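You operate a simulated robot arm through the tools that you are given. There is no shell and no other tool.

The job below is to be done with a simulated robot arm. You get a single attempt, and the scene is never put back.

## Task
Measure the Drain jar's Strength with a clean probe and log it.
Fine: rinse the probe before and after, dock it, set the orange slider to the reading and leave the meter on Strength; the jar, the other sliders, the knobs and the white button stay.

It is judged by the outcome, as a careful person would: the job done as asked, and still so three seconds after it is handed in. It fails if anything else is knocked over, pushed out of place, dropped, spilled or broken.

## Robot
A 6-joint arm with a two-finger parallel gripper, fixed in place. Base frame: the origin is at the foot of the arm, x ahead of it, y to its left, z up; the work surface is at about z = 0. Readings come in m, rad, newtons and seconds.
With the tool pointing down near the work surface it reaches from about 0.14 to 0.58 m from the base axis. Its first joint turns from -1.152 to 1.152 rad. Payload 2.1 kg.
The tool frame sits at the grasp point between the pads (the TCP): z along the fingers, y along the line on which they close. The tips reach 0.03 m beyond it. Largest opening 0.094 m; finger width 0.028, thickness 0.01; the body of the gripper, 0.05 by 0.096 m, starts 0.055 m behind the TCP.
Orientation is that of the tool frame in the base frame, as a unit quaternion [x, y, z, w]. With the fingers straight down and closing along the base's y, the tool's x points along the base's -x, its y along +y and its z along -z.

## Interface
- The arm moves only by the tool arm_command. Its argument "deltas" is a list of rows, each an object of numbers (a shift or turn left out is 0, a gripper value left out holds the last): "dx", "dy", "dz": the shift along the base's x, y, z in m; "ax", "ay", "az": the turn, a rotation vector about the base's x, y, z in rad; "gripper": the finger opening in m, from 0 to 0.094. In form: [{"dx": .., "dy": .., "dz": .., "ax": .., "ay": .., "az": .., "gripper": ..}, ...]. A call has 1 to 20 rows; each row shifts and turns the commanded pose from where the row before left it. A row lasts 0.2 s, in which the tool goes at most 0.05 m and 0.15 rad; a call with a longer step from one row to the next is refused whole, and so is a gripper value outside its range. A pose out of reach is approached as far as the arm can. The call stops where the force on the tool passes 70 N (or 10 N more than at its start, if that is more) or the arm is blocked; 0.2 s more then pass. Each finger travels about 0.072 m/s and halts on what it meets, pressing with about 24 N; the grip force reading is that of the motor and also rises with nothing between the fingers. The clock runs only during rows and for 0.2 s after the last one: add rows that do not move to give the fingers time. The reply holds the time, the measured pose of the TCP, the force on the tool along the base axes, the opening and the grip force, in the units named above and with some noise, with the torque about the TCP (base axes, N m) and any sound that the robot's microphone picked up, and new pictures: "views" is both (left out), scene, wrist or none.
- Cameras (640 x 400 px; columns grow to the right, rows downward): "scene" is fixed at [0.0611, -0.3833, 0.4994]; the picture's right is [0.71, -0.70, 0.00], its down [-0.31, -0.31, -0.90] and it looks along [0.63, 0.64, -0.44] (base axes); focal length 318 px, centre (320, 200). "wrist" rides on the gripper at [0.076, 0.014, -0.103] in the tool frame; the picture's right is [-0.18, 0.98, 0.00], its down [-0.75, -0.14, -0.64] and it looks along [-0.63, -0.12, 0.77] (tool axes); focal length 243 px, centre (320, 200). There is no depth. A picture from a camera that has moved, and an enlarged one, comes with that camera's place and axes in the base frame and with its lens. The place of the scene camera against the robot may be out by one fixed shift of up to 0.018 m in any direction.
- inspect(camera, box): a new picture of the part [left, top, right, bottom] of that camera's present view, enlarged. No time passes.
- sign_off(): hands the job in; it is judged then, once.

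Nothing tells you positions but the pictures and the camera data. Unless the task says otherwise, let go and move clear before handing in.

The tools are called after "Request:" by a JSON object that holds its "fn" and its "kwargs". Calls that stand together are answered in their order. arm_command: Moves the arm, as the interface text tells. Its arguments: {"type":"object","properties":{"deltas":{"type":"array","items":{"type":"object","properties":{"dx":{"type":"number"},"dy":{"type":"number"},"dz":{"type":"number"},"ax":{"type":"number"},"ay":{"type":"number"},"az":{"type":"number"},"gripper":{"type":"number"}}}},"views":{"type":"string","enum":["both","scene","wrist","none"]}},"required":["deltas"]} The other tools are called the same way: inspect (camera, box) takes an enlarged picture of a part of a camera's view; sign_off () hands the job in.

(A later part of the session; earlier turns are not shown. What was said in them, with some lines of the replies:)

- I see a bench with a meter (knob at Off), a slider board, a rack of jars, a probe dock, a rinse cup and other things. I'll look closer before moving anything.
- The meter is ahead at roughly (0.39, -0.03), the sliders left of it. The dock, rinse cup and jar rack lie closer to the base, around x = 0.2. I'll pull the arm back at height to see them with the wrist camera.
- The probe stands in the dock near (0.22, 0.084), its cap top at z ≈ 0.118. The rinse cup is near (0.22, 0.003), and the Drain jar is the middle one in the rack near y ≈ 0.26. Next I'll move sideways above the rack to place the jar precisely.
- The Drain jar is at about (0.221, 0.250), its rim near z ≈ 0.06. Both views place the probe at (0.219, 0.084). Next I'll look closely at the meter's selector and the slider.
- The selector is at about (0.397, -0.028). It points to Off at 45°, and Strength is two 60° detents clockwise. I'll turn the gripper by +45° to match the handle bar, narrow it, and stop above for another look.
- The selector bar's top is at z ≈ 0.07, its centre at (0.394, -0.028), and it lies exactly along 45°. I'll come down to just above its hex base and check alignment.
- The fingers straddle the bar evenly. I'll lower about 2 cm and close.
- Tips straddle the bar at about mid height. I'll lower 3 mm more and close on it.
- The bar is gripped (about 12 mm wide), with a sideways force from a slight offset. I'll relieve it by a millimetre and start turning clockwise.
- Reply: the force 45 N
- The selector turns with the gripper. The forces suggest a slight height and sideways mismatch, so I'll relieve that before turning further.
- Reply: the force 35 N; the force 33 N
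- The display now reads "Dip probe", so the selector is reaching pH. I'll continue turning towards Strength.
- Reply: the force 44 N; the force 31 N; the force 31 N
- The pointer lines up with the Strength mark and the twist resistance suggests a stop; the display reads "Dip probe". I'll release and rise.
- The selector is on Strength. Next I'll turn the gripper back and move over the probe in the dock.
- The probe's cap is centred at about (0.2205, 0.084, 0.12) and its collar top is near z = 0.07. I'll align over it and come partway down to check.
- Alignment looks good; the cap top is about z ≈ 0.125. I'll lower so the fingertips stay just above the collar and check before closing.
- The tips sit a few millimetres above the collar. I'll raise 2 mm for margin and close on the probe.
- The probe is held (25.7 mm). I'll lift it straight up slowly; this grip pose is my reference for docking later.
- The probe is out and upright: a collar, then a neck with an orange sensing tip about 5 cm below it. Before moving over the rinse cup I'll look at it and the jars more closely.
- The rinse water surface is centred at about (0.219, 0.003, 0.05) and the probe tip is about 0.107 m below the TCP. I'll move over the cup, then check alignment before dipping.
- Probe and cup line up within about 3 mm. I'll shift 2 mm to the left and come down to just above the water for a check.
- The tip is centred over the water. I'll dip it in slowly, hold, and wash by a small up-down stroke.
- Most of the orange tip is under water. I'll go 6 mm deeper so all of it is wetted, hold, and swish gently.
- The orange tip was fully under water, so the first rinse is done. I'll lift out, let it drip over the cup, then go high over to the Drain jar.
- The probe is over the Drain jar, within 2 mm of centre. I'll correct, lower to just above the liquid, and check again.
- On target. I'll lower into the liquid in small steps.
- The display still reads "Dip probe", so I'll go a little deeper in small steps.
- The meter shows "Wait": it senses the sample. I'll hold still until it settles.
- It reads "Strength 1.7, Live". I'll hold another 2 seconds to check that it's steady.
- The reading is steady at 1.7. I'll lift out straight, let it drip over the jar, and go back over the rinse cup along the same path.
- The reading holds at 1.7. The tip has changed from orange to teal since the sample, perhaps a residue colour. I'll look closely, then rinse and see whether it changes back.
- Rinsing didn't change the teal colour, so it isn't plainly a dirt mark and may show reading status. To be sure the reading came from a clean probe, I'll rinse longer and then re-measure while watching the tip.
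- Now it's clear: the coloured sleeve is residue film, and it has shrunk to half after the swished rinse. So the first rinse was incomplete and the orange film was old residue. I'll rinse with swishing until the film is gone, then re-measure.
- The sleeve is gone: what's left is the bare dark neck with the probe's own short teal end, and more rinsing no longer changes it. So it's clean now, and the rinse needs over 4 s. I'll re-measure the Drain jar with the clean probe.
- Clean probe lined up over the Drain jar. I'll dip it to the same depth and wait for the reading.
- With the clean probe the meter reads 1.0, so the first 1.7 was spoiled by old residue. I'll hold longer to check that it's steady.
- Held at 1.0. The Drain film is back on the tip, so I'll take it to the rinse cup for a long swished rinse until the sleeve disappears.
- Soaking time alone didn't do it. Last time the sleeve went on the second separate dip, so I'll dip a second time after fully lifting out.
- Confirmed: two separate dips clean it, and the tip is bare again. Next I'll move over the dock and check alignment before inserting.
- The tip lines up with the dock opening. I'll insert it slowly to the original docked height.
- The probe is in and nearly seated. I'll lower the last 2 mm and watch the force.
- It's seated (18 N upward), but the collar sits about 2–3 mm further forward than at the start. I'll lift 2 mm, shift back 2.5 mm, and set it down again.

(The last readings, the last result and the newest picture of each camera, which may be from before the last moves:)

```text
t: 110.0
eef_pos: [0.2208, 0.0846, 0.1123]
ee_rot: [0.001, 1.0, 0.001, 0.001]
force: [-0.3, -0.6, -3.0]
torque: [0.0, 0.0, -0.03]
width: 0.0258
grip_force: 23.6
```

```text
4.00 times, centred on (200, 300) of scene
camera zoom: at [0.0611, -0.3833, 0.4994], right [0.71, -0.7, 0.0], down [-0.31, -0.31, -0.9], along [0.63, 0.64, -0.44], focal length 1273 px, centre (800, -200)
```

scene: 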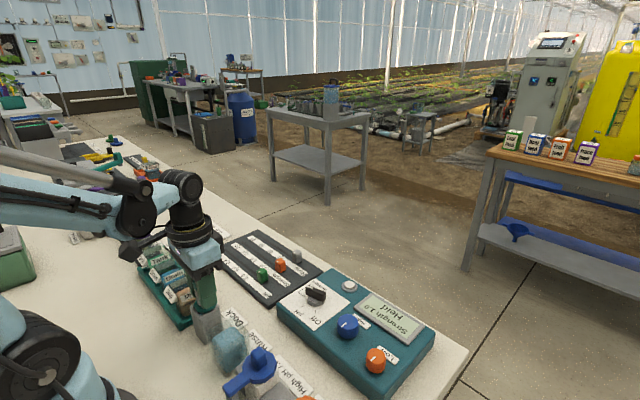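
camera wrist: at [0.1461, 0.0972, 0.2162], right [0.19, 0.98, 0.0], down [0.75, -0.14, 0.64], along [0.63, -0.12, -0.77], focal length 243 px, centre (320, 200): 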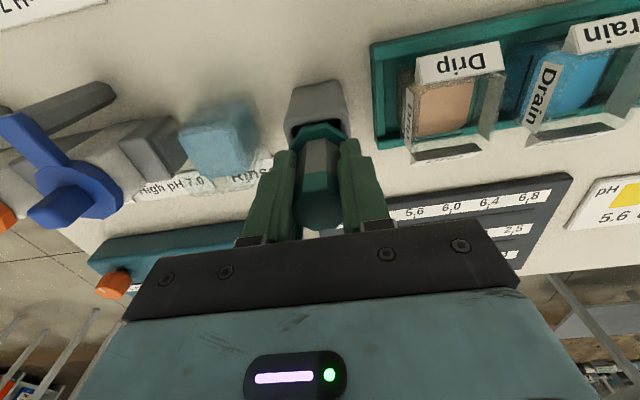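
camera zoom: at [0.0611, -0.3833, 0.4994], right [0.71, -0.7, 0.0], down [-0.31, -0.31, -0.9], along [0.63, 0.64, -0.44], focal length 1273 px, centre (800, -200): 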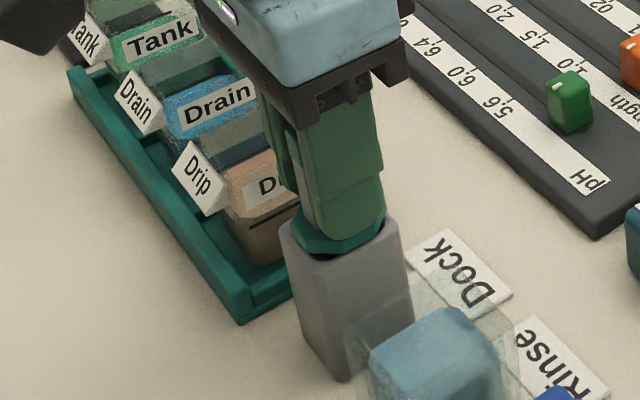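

This matches the original docked look. I'll lower the last millimetre and release gently.

Request:
{"fn": "arm_command", "kwargs": {"deltas": [{"dz": -0.001}, {}], "views": "none"}}

Request:
{"fn": "arm_command", "kwargs": {"deltas": [{"gripper": 0.035}, {"gripper": 0.06}, {}, {}, {}]}}

Request:
{"fn": "inspect", "kwargs": {"camera": "wrist", "box": [220, 60, 460, 240]}}

Request:
{"fn": "inspect", "kwargs": {"camera": "scene", "box": [150, 250, 250, 350]}}

```text
t: 110.6
eef_pos: [0.2212, 0.0843, 0.1116]
ee_rot: [0.003, 1.0, 0.002, 0.001]
force: [-0.2, -0.5, -1.8]
torque: [0.0, -0.01, 0.04]
width: 0.0258
grip_force: 24.2
```

```text
t: 111.8
eef_pos: [0.2204, 0.0841, 0.1114]
ee_rot: [0.002, 1.0, 0.001, 0.0]
force: [0.0, 0.3, -0.5]
torque: [0.01, 0.03, -0.01]
width: 0.06
grip_force: 0.0
camera wrist: at [0.1437, 0.0971, 0.2154], right [0.19, 0.98, 0.0], down [0.75, -0.14, 0.64], along [0.63, -0.12, -0.77], focal length 243 px, centre (320, 200)
```

scene: 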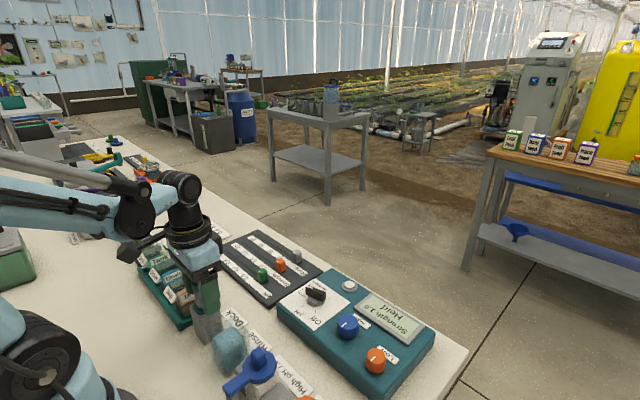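
wrist: 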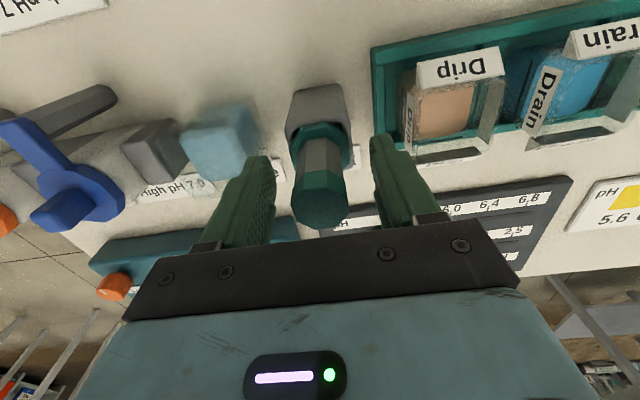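

```text
2.22 times, centred on (340, 150) of wrist
camera zoom: at [0.1437, 0.0971, 0.2154], right [0.19, 0.98, 0.0], down [0.75, -0.14, 0.64], along [0.63, -0.12, -0.77], focal length 539 px, centre (276, 311)
```

zoom: 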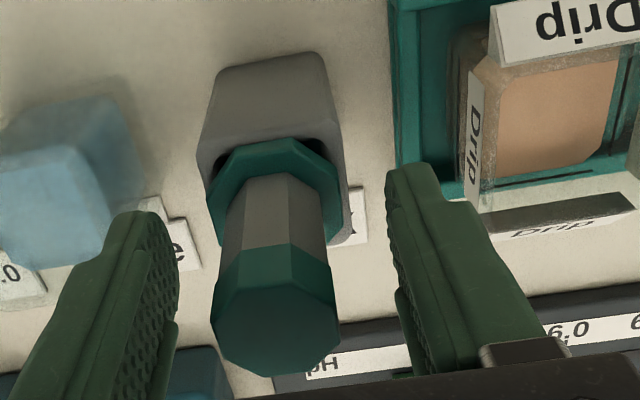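

```text
4.00 times, centred on (200, 300) of scene
camera zoom: at [0.0611, -0.3833, 0.4994], right [0.71, -0.7, 0.0], down [-0.31, -0.31, -0.9], along [0.63, 0.64, -0.44], focal length 1273 px, centre (800, -200)
```

zoom: 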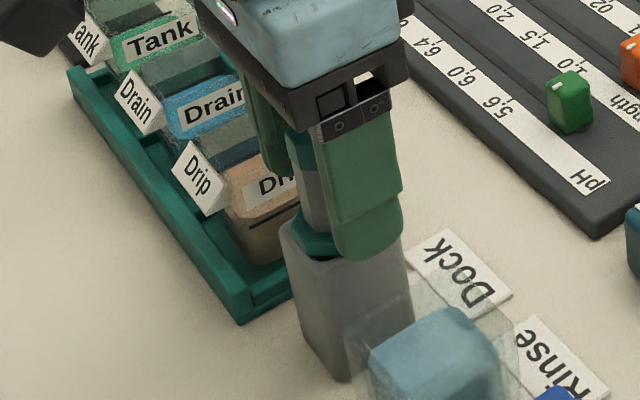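

The probe stands in the dock by itself. I'll rise clear, then go above the orange slider for a closer look.

Request:
{"fn": "arm_command", "kwargs": {"deltas": [{"dz": 0.02}, {"dz": 0.03}, {"dz": 0.03}, {"dz": 0.04}, {"dx": 0.04, "dy": 0.009}, {"dx": 0.04, "dy": 0.009}, {"dx": 0.04, "dy": 0.009}, {"dx": 0.04, "dy": 0.009}, {"dx": 0.037, "dy": 0.007}, {"dz": -0.03}, {"dz": -0.04, "gripper": 0.045}, {}, {}]}}

Request:
{"fn": "inspect", "kwargs": {"camera": "scene", "box": [140, 230, 280, 390]}}

Request:
{"fn": "inspect", "kwargs": {"camera": "wrist", "box": [220, 0, 480, 180]}}

Request:
{"fn": "inspect", "kwargs": {"camera": "scene", "box": [200, 200, 340, 310]}}

```text
t: 114.6
eef_pos: [0.4177, 0.1283, 0.1618]
ee_rot: [0.001, 1.0, 0.001, 0.0]
force: [-0.4, 1.1, -0.2]
torque: [-0.02, -0.04, 0.01]
width: 0.0451
grip_force: 0.1
camera wrist: at [0.3407, 0.1405, 0.2659], right [0.19, 0.98, 0.0], down [0.75, -0.14, 0.64], along [0.63, -0.12, -0.77], focal length 243 px, centre (320, 200)
```

scene: 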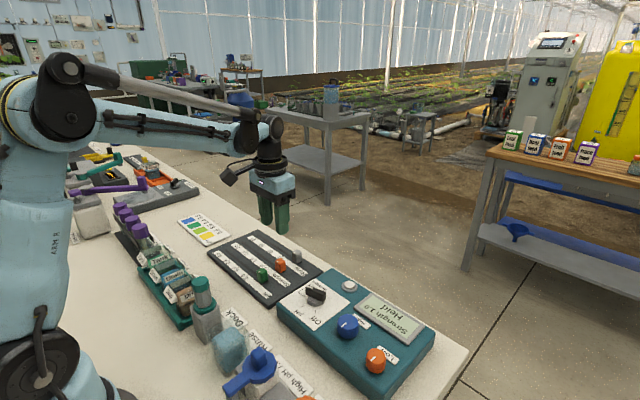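
wrist: 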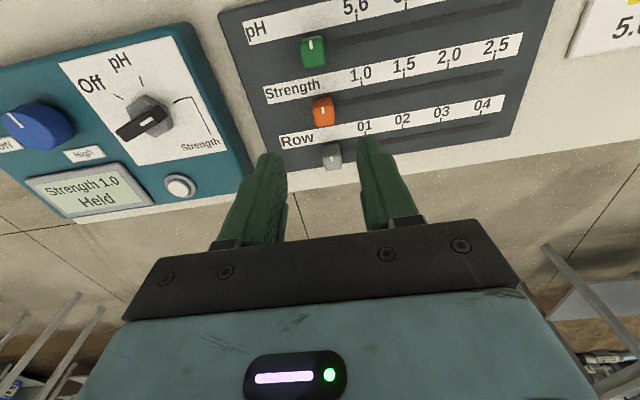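

```text
2.50 times, centred on (210, 310) of scene
camera zoom: at [0.0611, -0.3833, 0.4994], right [0.71, -0.7, 0.0], down [-0.31, -0.31, -0.9], along [0.63, 0.64, -0.44], focal length 796 px, centre (595, -75)
```

zoom: 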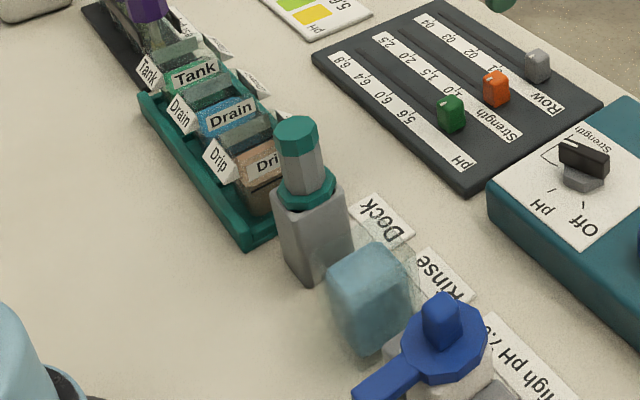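

```text
2.22 times, centred on (350, 90) of wrist
camera zoom: at [0.3407, 0.1405, 0.2659], right [0.19, 0.98, 0.0], down [0.75, -0.14, 0.64], along [0.63, -0.12, -0.77], focal length 539 px, centre (253, 444)
```

zoom: 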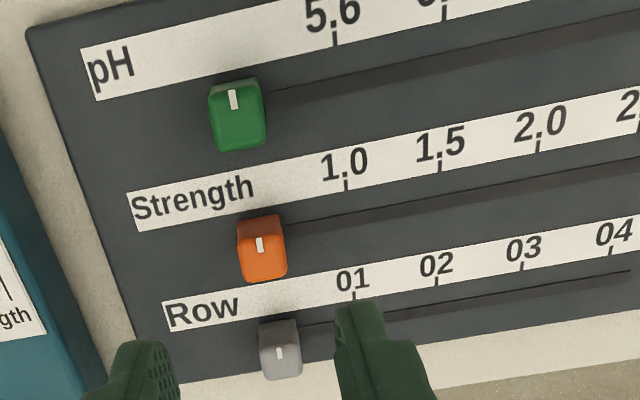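

```text
3.64 times, centred on (270, 255) of scene
camera zoom: at [0.0611, -0.3833, 0.4994], right [0.71, -0.7, 0.0], down [-0.31, -0.31, -0.9], along [0.63, 0.64, -0.44], focal length 1157 px, centre (502, 0)
```

zoom: 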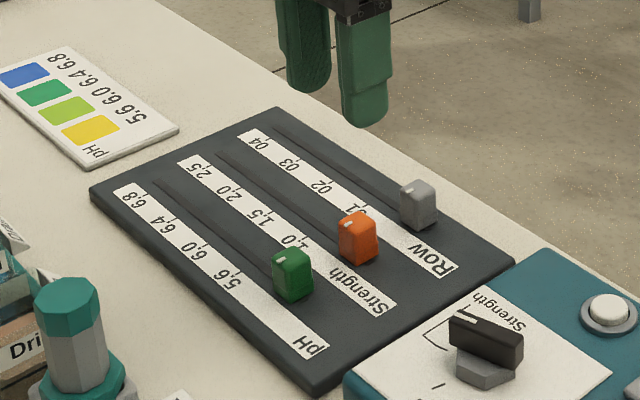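

The probe stands properly in the dock, and the display shows Held 1.0. The slider's mark is at y ≈ 0.129 and the 1.0 tick at y ≈ 0.1688, so it needs about +40 mm. I'll come down over the slider in stages.

Request:
{"fn": "arm_command", "kwargs": {"deltas": [{"dx": 0.008, "dy": 0.0005, "dz": -0.04}, {"dz": -0.035}, {}, {}]}}

Request:
{"fn": "inspect", "kwargs": {"camera": "wrist", "box": [220, 20, 480, 200]}}

Request:
{"fn": "inspect", "kwargs": {"camera": "scene", "box": [220, 220, 340, 310]}}

```text
t: 115.6
eef_pos: [0.4259, 0.1282, 0.0888]
ee_rot: [0.002, 1.0, 0.0, 0.001]
force: [-0.1, -0.9, -0.5]
torque: [-0.02, -0.01, -0.02]
width: 0.045
grip_force: 0.1
camera wrist: at [0.3488, 0.141, 0.1929], right [0.19, 0.98, 0.0], down [0.75, -0.14, 0.64], along [0.63, -0.12, -0.77], focal length 243 px, centre (320, 200)
```

scene: 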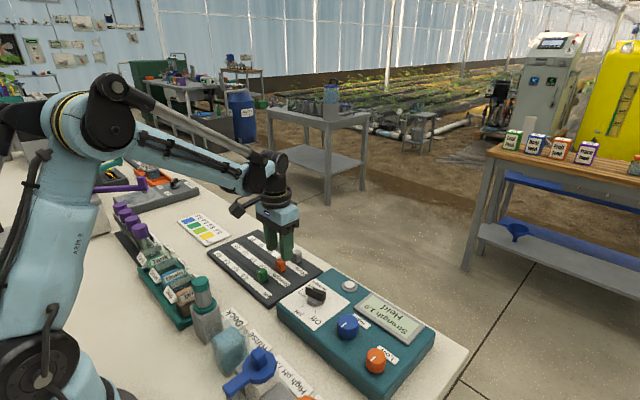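
wrist: 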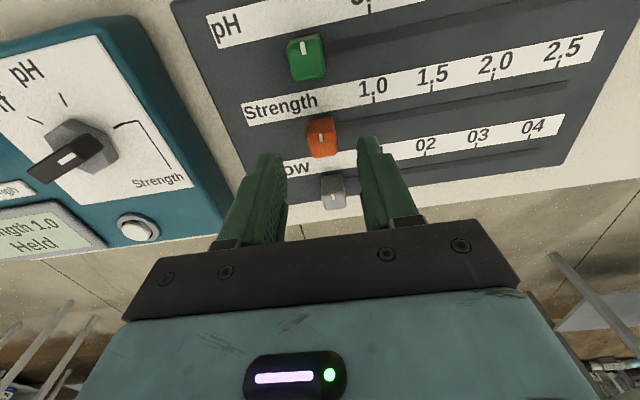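

```text
2.22 times, centred on (350, 110) of wrist
camera zoom: at [0.3488, 0.141, 0.1929], right [0.19, 0.98, 0.0], down [0.75, -0.14, 0.64], along [0.63, -0.12, -0.77], focal length 539 px, centre (253, 400)
```

zoom: 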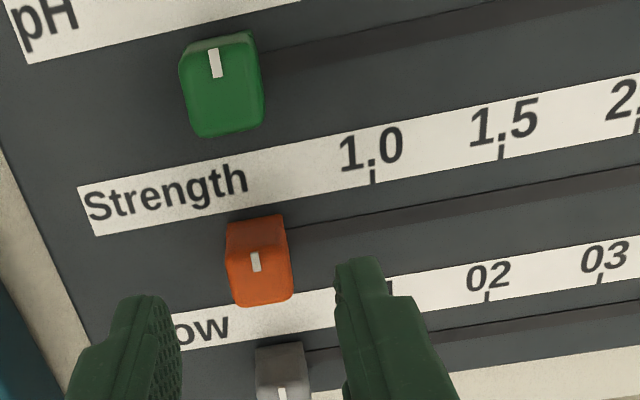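

```text
4.44 times, centred on (280, 265) of scene
camera zoom: at [0.0611, -0.3833, 0.4994], right [0.71, -0.7, 0.0], down [-0.31, -0.31, -0.9], along [0.63, 0.64, -0.44], focal length 1415 px, centre (498, -89)
```

zoom: 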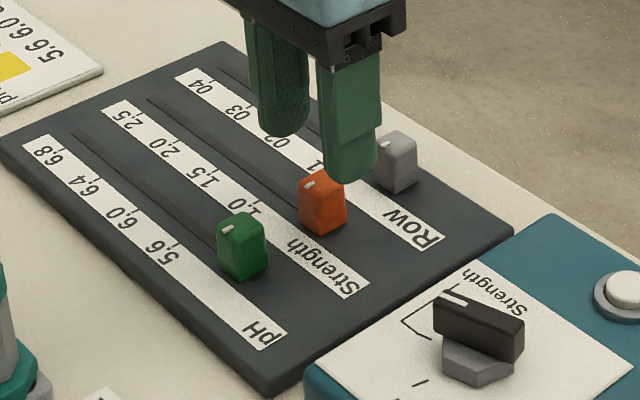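

Aligned on the slider. I'll go down to grip height and close.

Request:
{"fn": "arm_command", "kwargs": {"deltas": [{"dz": -0.02}, {"dz": -0.013}, {}, {"gripper": 0.01}, {}, {}, {}]}}

Request:
{"fn": "inspect", "kwargs": {"camera": "wrist", "box": [220, 40, 480, 220]}}

Request:
{"fn": "inspect", "kwargs": {"camera": "scene", "box": [220, 220, 340, 310]}}

```text
t: 117.2
eef_pos: [0.4252, 0.1298, 0.053]
ee_rot: [0.001, 1.0, 0.002, 0.001]
force: [1.6, 13.8, -9.6]
torque: [0.21, -0.18, 0.11]
width: 0.0192
grip_force: 44.9
camera wrist: at [0.3489, 0.1418, 0.1582], right [0.19, 0.98, 0.0], down [0.75, -0.15, 0.64], along [0.63, -0.12, -0.77], focal length 243 px, centre (320, 200)
```

scene: 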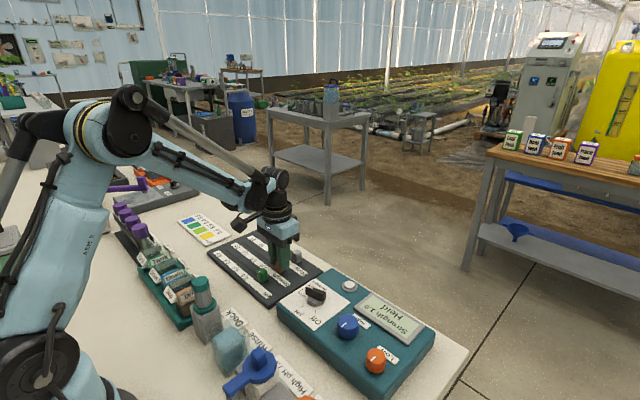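
wrist: 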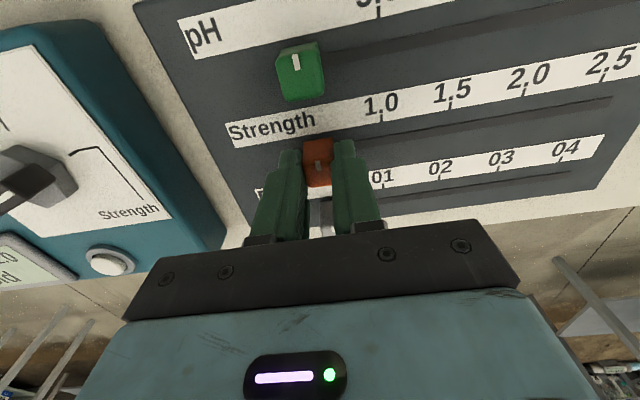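

```text
2.22 times, centred on (350, 130) of wrist
camera zoom: at [0.3489, 0.1418, 0.1582], right [0.19, 0.98, 0.0], down [0.75, -0.15, 0.64], along [0.63, -0.12, -0.77], focal length 539 px, centre (253, 356)
```

zoom: 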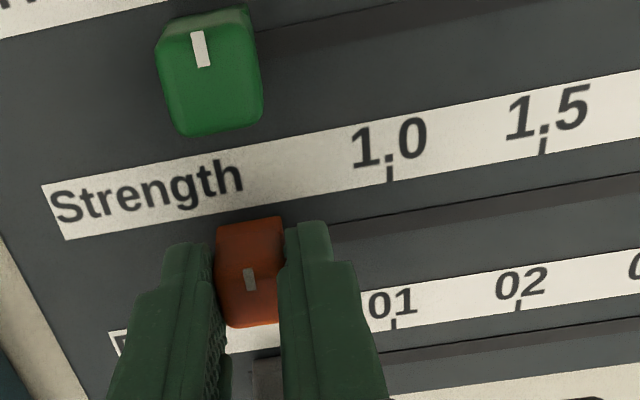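

```text
4.44 times, centred on (280, 265) of scene
camera zoom: at [0.0611, -0.3833, 0.4994], right [0.71, -0.7, 0.0], down [-0.31, -0.31, -0.9], along [0.63, 0.64, -0.44], focal length 1415 px, centre (498, -89)
```

zoom: 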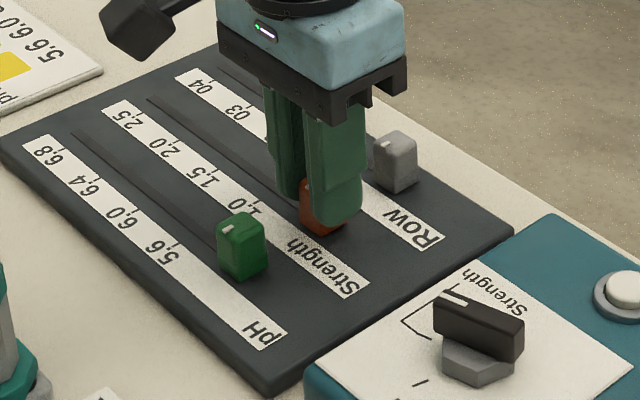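

The slider is gripped. I'll slide it along +y most of the way, then check against the 1.0 tick.

Request:
{"fn": "arm_command", "kwargs": {"deltas": [{"dy": 0.008}, {"dy": 0.01}, {"dy": 0.01}, {"dy": 0.009}, {}, {}]}}

Request:
{"fn": "inspect", "kwargs": {"camera": "wrist", "box": [220, 40, 480, 220]}}

Request:
{"fn": "inspect", "kwargs": {"camera": "scene", "box": [220, 220, 340, 310]}}

```text
t: 118.6
eef_pos: [0.425, 0.1657, 0.0541]
ee_rot: [0.002, 1.0, 0.001, 0.002]
force: [10.7, 1.3, 37.3]
torque: [-0.01, -0.48, 0.08]
width: 0.0195
grip_force: 44.7
camera wrist: at [0.3485, 0.1782, 0.1575], right [0.19, 0.98, 0.0], down [0.75, -0.15, 0.64], along [0.63, -0.12, -0.76], focal length 243 px, centre (320, 200)
```

scene: 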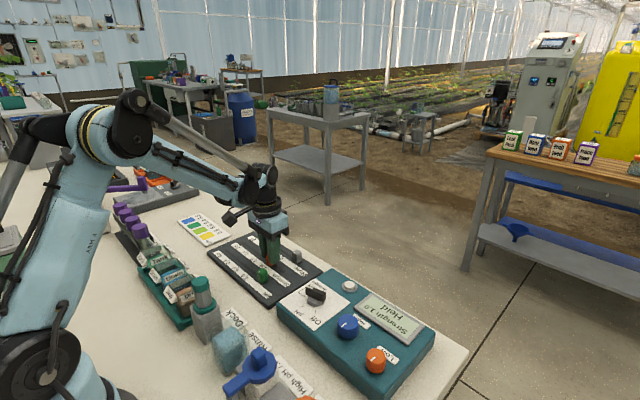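
wrist: 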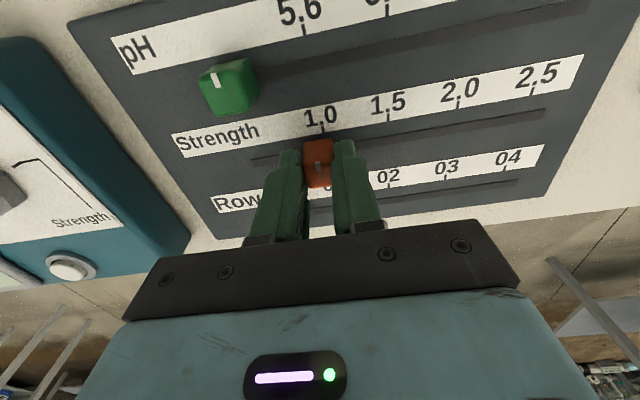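

```text
2.22 times, centred on (350, 130) of wrist
camera zoom: at [0.3485, 0.1782, 0.1575], right [0.19, 0.98, 0.0], down [0.75, -0.15, 0.64], along [0.63, -0.12, -0.76], focal length 539 px, centre (253, 356)
```

zoom: 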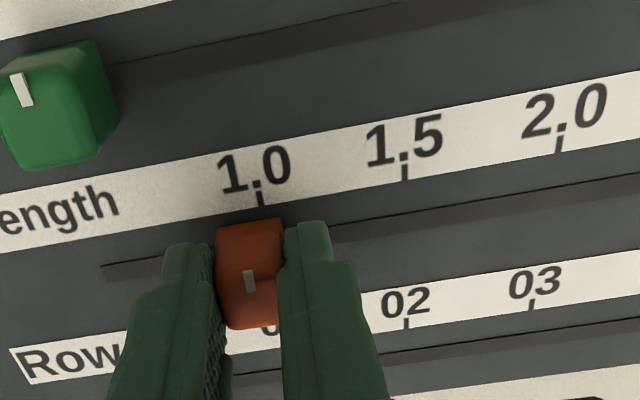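

```text
4.44 times, centred on (280, 265) of scene
camera zoom: at [0.0609, -0.3834, 0.4993], right [0.71, -0.7, 0.0], down [-0.31, -0.31, -0.9], along [0.63, 0.64, -0.44], focal length 1415 px, centre (498, -89)
```

zoom: 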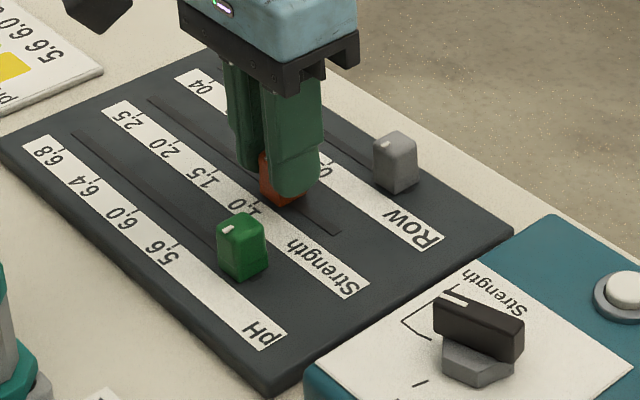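

The mark is about 4 mm short of the 1.0 tick. I'll relieve the downward press slightly and slide on 4 mm.

Request:
{"fn": "arm_command", "kwargs": {"deltas": [{"dz": 0.0008}, {"dy": 0.004}, {}, {}], "views": "none"}}

Request:
{"fn": "inspect", "kwargs": {"camera": "wrist", "box": [250, 80, 410, 200]}}

```text
t: 119.6
eef_pos: [0.4253, 0.1692, 0.054]
ee_rot: [0.002, 1.0, 0.001, 0.002]
force: [13.0, 0.3, -17.5]
torque: [-0.06, -0.38, 0.1]
width: 0.0192
grip_force: 44.9
```

```text
3.33 times, centred on (330, 140) of wrist
camera zoom: at [0.3486, 0.1819, 0.1575], right [0.19, 0.98, 0.0], down [0.75, -0.15, 0.64], along [0.63, -0.12, -0.77], focal length 809 px, centre (287, 400)
```

zoom: 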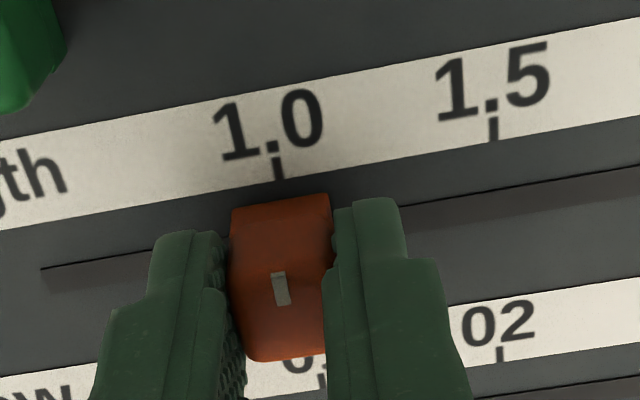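

The mark is within about 1 mm of the 1.0 tick. I'll add 1 mm, release, rise, and check without parallax.

Request:
{"fn": "arm_command", "kwargs": {"deltas": [{"dy": 0.001}, {}, {"gripper": 0.03}, {"gripper": 0.045}, {}, {}, {"dz": 0.03}, {"dz": 0.04}, {"dz": 0.04}, {"dy": -0.014}, {}, {}]}}

Request:
{"fn": "inspect", "kwargs": {"camera": "wrist", "box": [220, 0, 480, 180]}}

Request:
{"fn": "inspect", "kwargs": {"camera": "scene", "box": [200, 215, 320, 305]}}

```text
t: 122.2
eef_pos: [0.4251, 0.1569, 0.166]
ee_rot: [0.003, 1.0, 0.001, 0.001]
force: [-0.2, 0.5, -0.6]
torque: [0.0, -0.04, -0.01]
width: 0.0447
grip_force: 0.1
camera wrist: at [0.3491, 0.1698, 0.2691], right [0.19, 0.98, 0.0], down [0.75, -0.14, 0.64], along [0.63, -0.12, -0.77], focal length 243 px, centre (320, 200)
```

scene: 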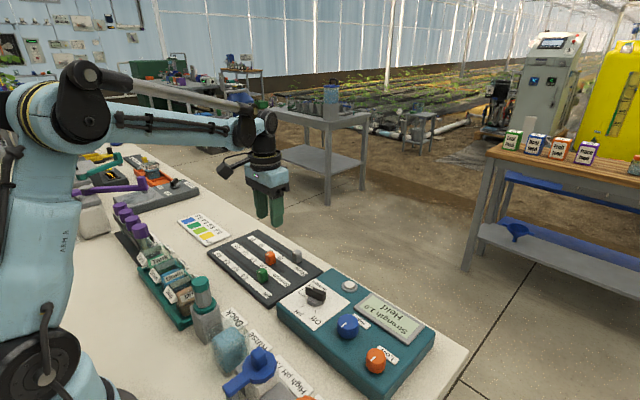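
wrist: 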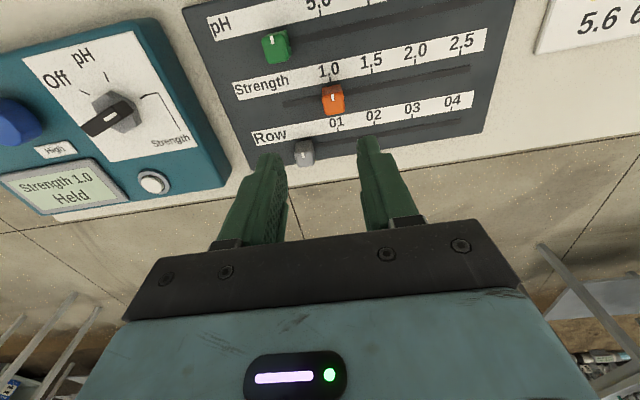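

```text
2.22 times, centred on (350, 90) of wrist
camera zoom: at [0.3491, 0.1698, 0.2691], right [0.19, 0.98, 0.0], down [0.75, -0.14, 0.64], along [0.63, -0.12, -0.77], focal length 539 px, centre (253, 444)
```

zoom: 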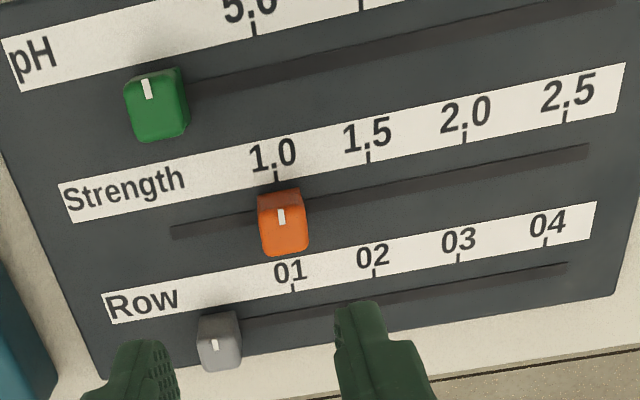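

```text
4.44 times, centred on (260, 260) of scene
camera zoom: at [0.0611, -0.3833, 0.4994], right [0.71, -0.7, 0.0], down [-0.31, -0.31, -0.9], along [0.63, 0.64, -0.44], focal length 1415 px, centre (587, -67)
```

zoom: 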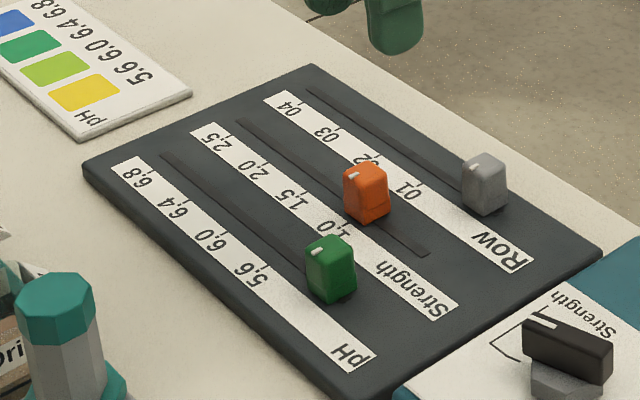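

The slider mark and the 1.0 tick coincide (both at y ≈ 0.168), and the other sliders haven't moved. I'll raise the arm clear and do a last check of everything.

Request:
{"fn": "arm_command", "kwargs": {"deltas": [{"dz": 0.04}, {"dz": 0.04}, {"dz": 0.04}, {"dz": 0.04, "dx": -0.02}, {"dx": -0.03, "dy": -0.04}, {"dy": -0.04}, {}, {}]}}

Request:
{"fn": "inspect", "kwargs": {"camera": "scene", "box": [120, 220, 290, 390]}}

Request:
{"fn": "inspect", "kwargs": {"camera": "scene", "box": [270, 250, 450, 390]}}

Request:
{"fn": "inspect", "kwargs": {"camera": "wrist", "box": [90, 0, 640, 200]}}

```text
t: 124.0
eef_pos: [0.3748, 0.0756, 0.3254]
ee_rot: [0.002, 1.0, 0.001, 0.001]
force: [0.0, 0.4, -0.5]
torque: [0.0, -0.01, 0.0]
width: 0.0451
grip_force: 0.2
camera wrist: at [0.2983, 0.089, 0.4292], right [0.19, 0.98, 0.0], down [0.75, -0.14, 0.64], along [0.63, -0.12, -0.77], focal length 243 px, centre (320, 200)
```

scene: 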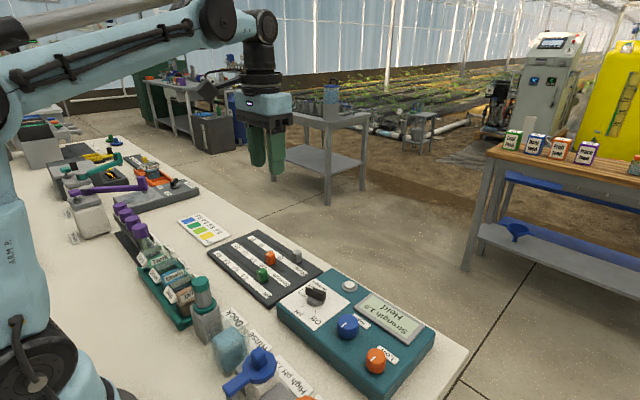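
wrist: 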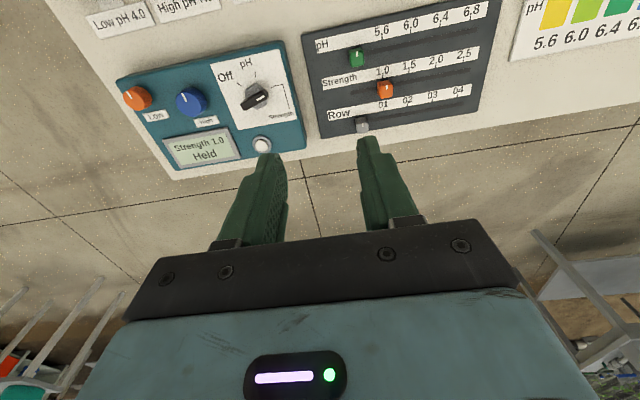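

```text
2.35 times, centred on (205, 305) of scene
camera zoom: at [0.061, -0.3833, 0.4994], right [0.71, -0.7, 0.0], down [-0.31, -0.31, -0.9], along [0.63, 0.64, -0.44], focal length 749 px, centre (591, -47)
```

zoom: 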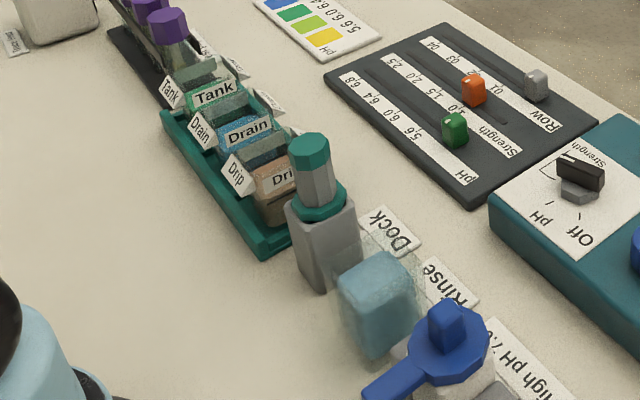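

```text
2.86 times, centred on (360, 320) of scene
camera zoom: at [0.061, -0.3833, 0.4994], right [0.71, -0.7, 0.0], down [-0.31, -0.31, -0.9], along [0.63, 0.64, -0.44], focal length 909 px, centre (206, -143)
```

zoom: 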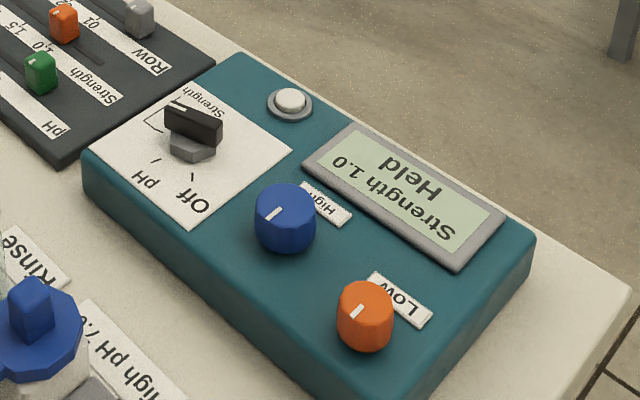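

```text
1.16 times, centred on (365, 100) of wrist
camera zoom: at [0.2983, 0.089, 0.4292], right [0.19, 0.98, 0.0], down [0.75, -0.14, 0.64], along [0.63, -0.12, -0.77], focal length 282 px, centre (268, 316)
```

zoom: 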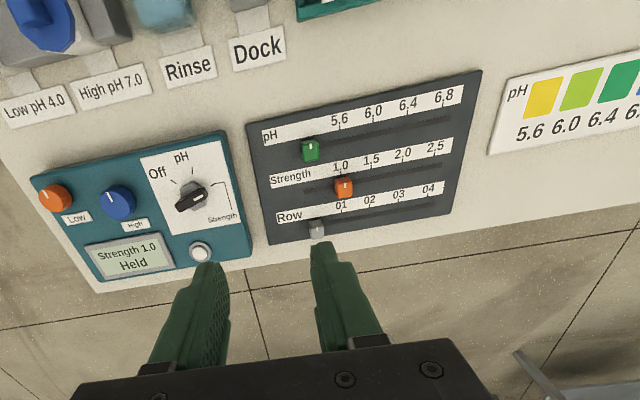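

Everything is in place: the probe is rinsed and in the dock, the selector is on Strength with 1.0 held, and the orange slider is at 1.0. The jar, other sliders, knobs and white button look unchanged and the arm is clear, so I'm handing in.

Request:
{"fn": "sign_off", "kwargs": {}}

```text
The job is handed in.
```

I measured the Drain jar's Strength at **1.0**, set the orange slider to 1.0 and handed the job in. One dip into the jar was with a probe that wasn't fully clean.

- **Unclean first dip:** my first rinse was a single dip and left old orange residue on the probe tip. I then measured the jar in that state and got 1.7. A trace of the residue may have gone into the Drain jar.
- **Clean measurement:** the residue only came off after a second separate dip in the rinse cup. With the tip bare I measured again, and the meter read a steady 1.0, which is the value I logged.
- **After measuring:** I rinsed the probe with two separate dips until the tip was bare. It is back in the dock, standing as it did at the start.
- **Meter and slider:** the meter is on Strength, showing 1.0 held. The slider mark lines up with the 1.0 tick.
- **Everything else:** in the final pictures the jar, the other sliders, the High and Low knobs and the white button look unchanged. Nothing else was knocked over or visibly spilled.
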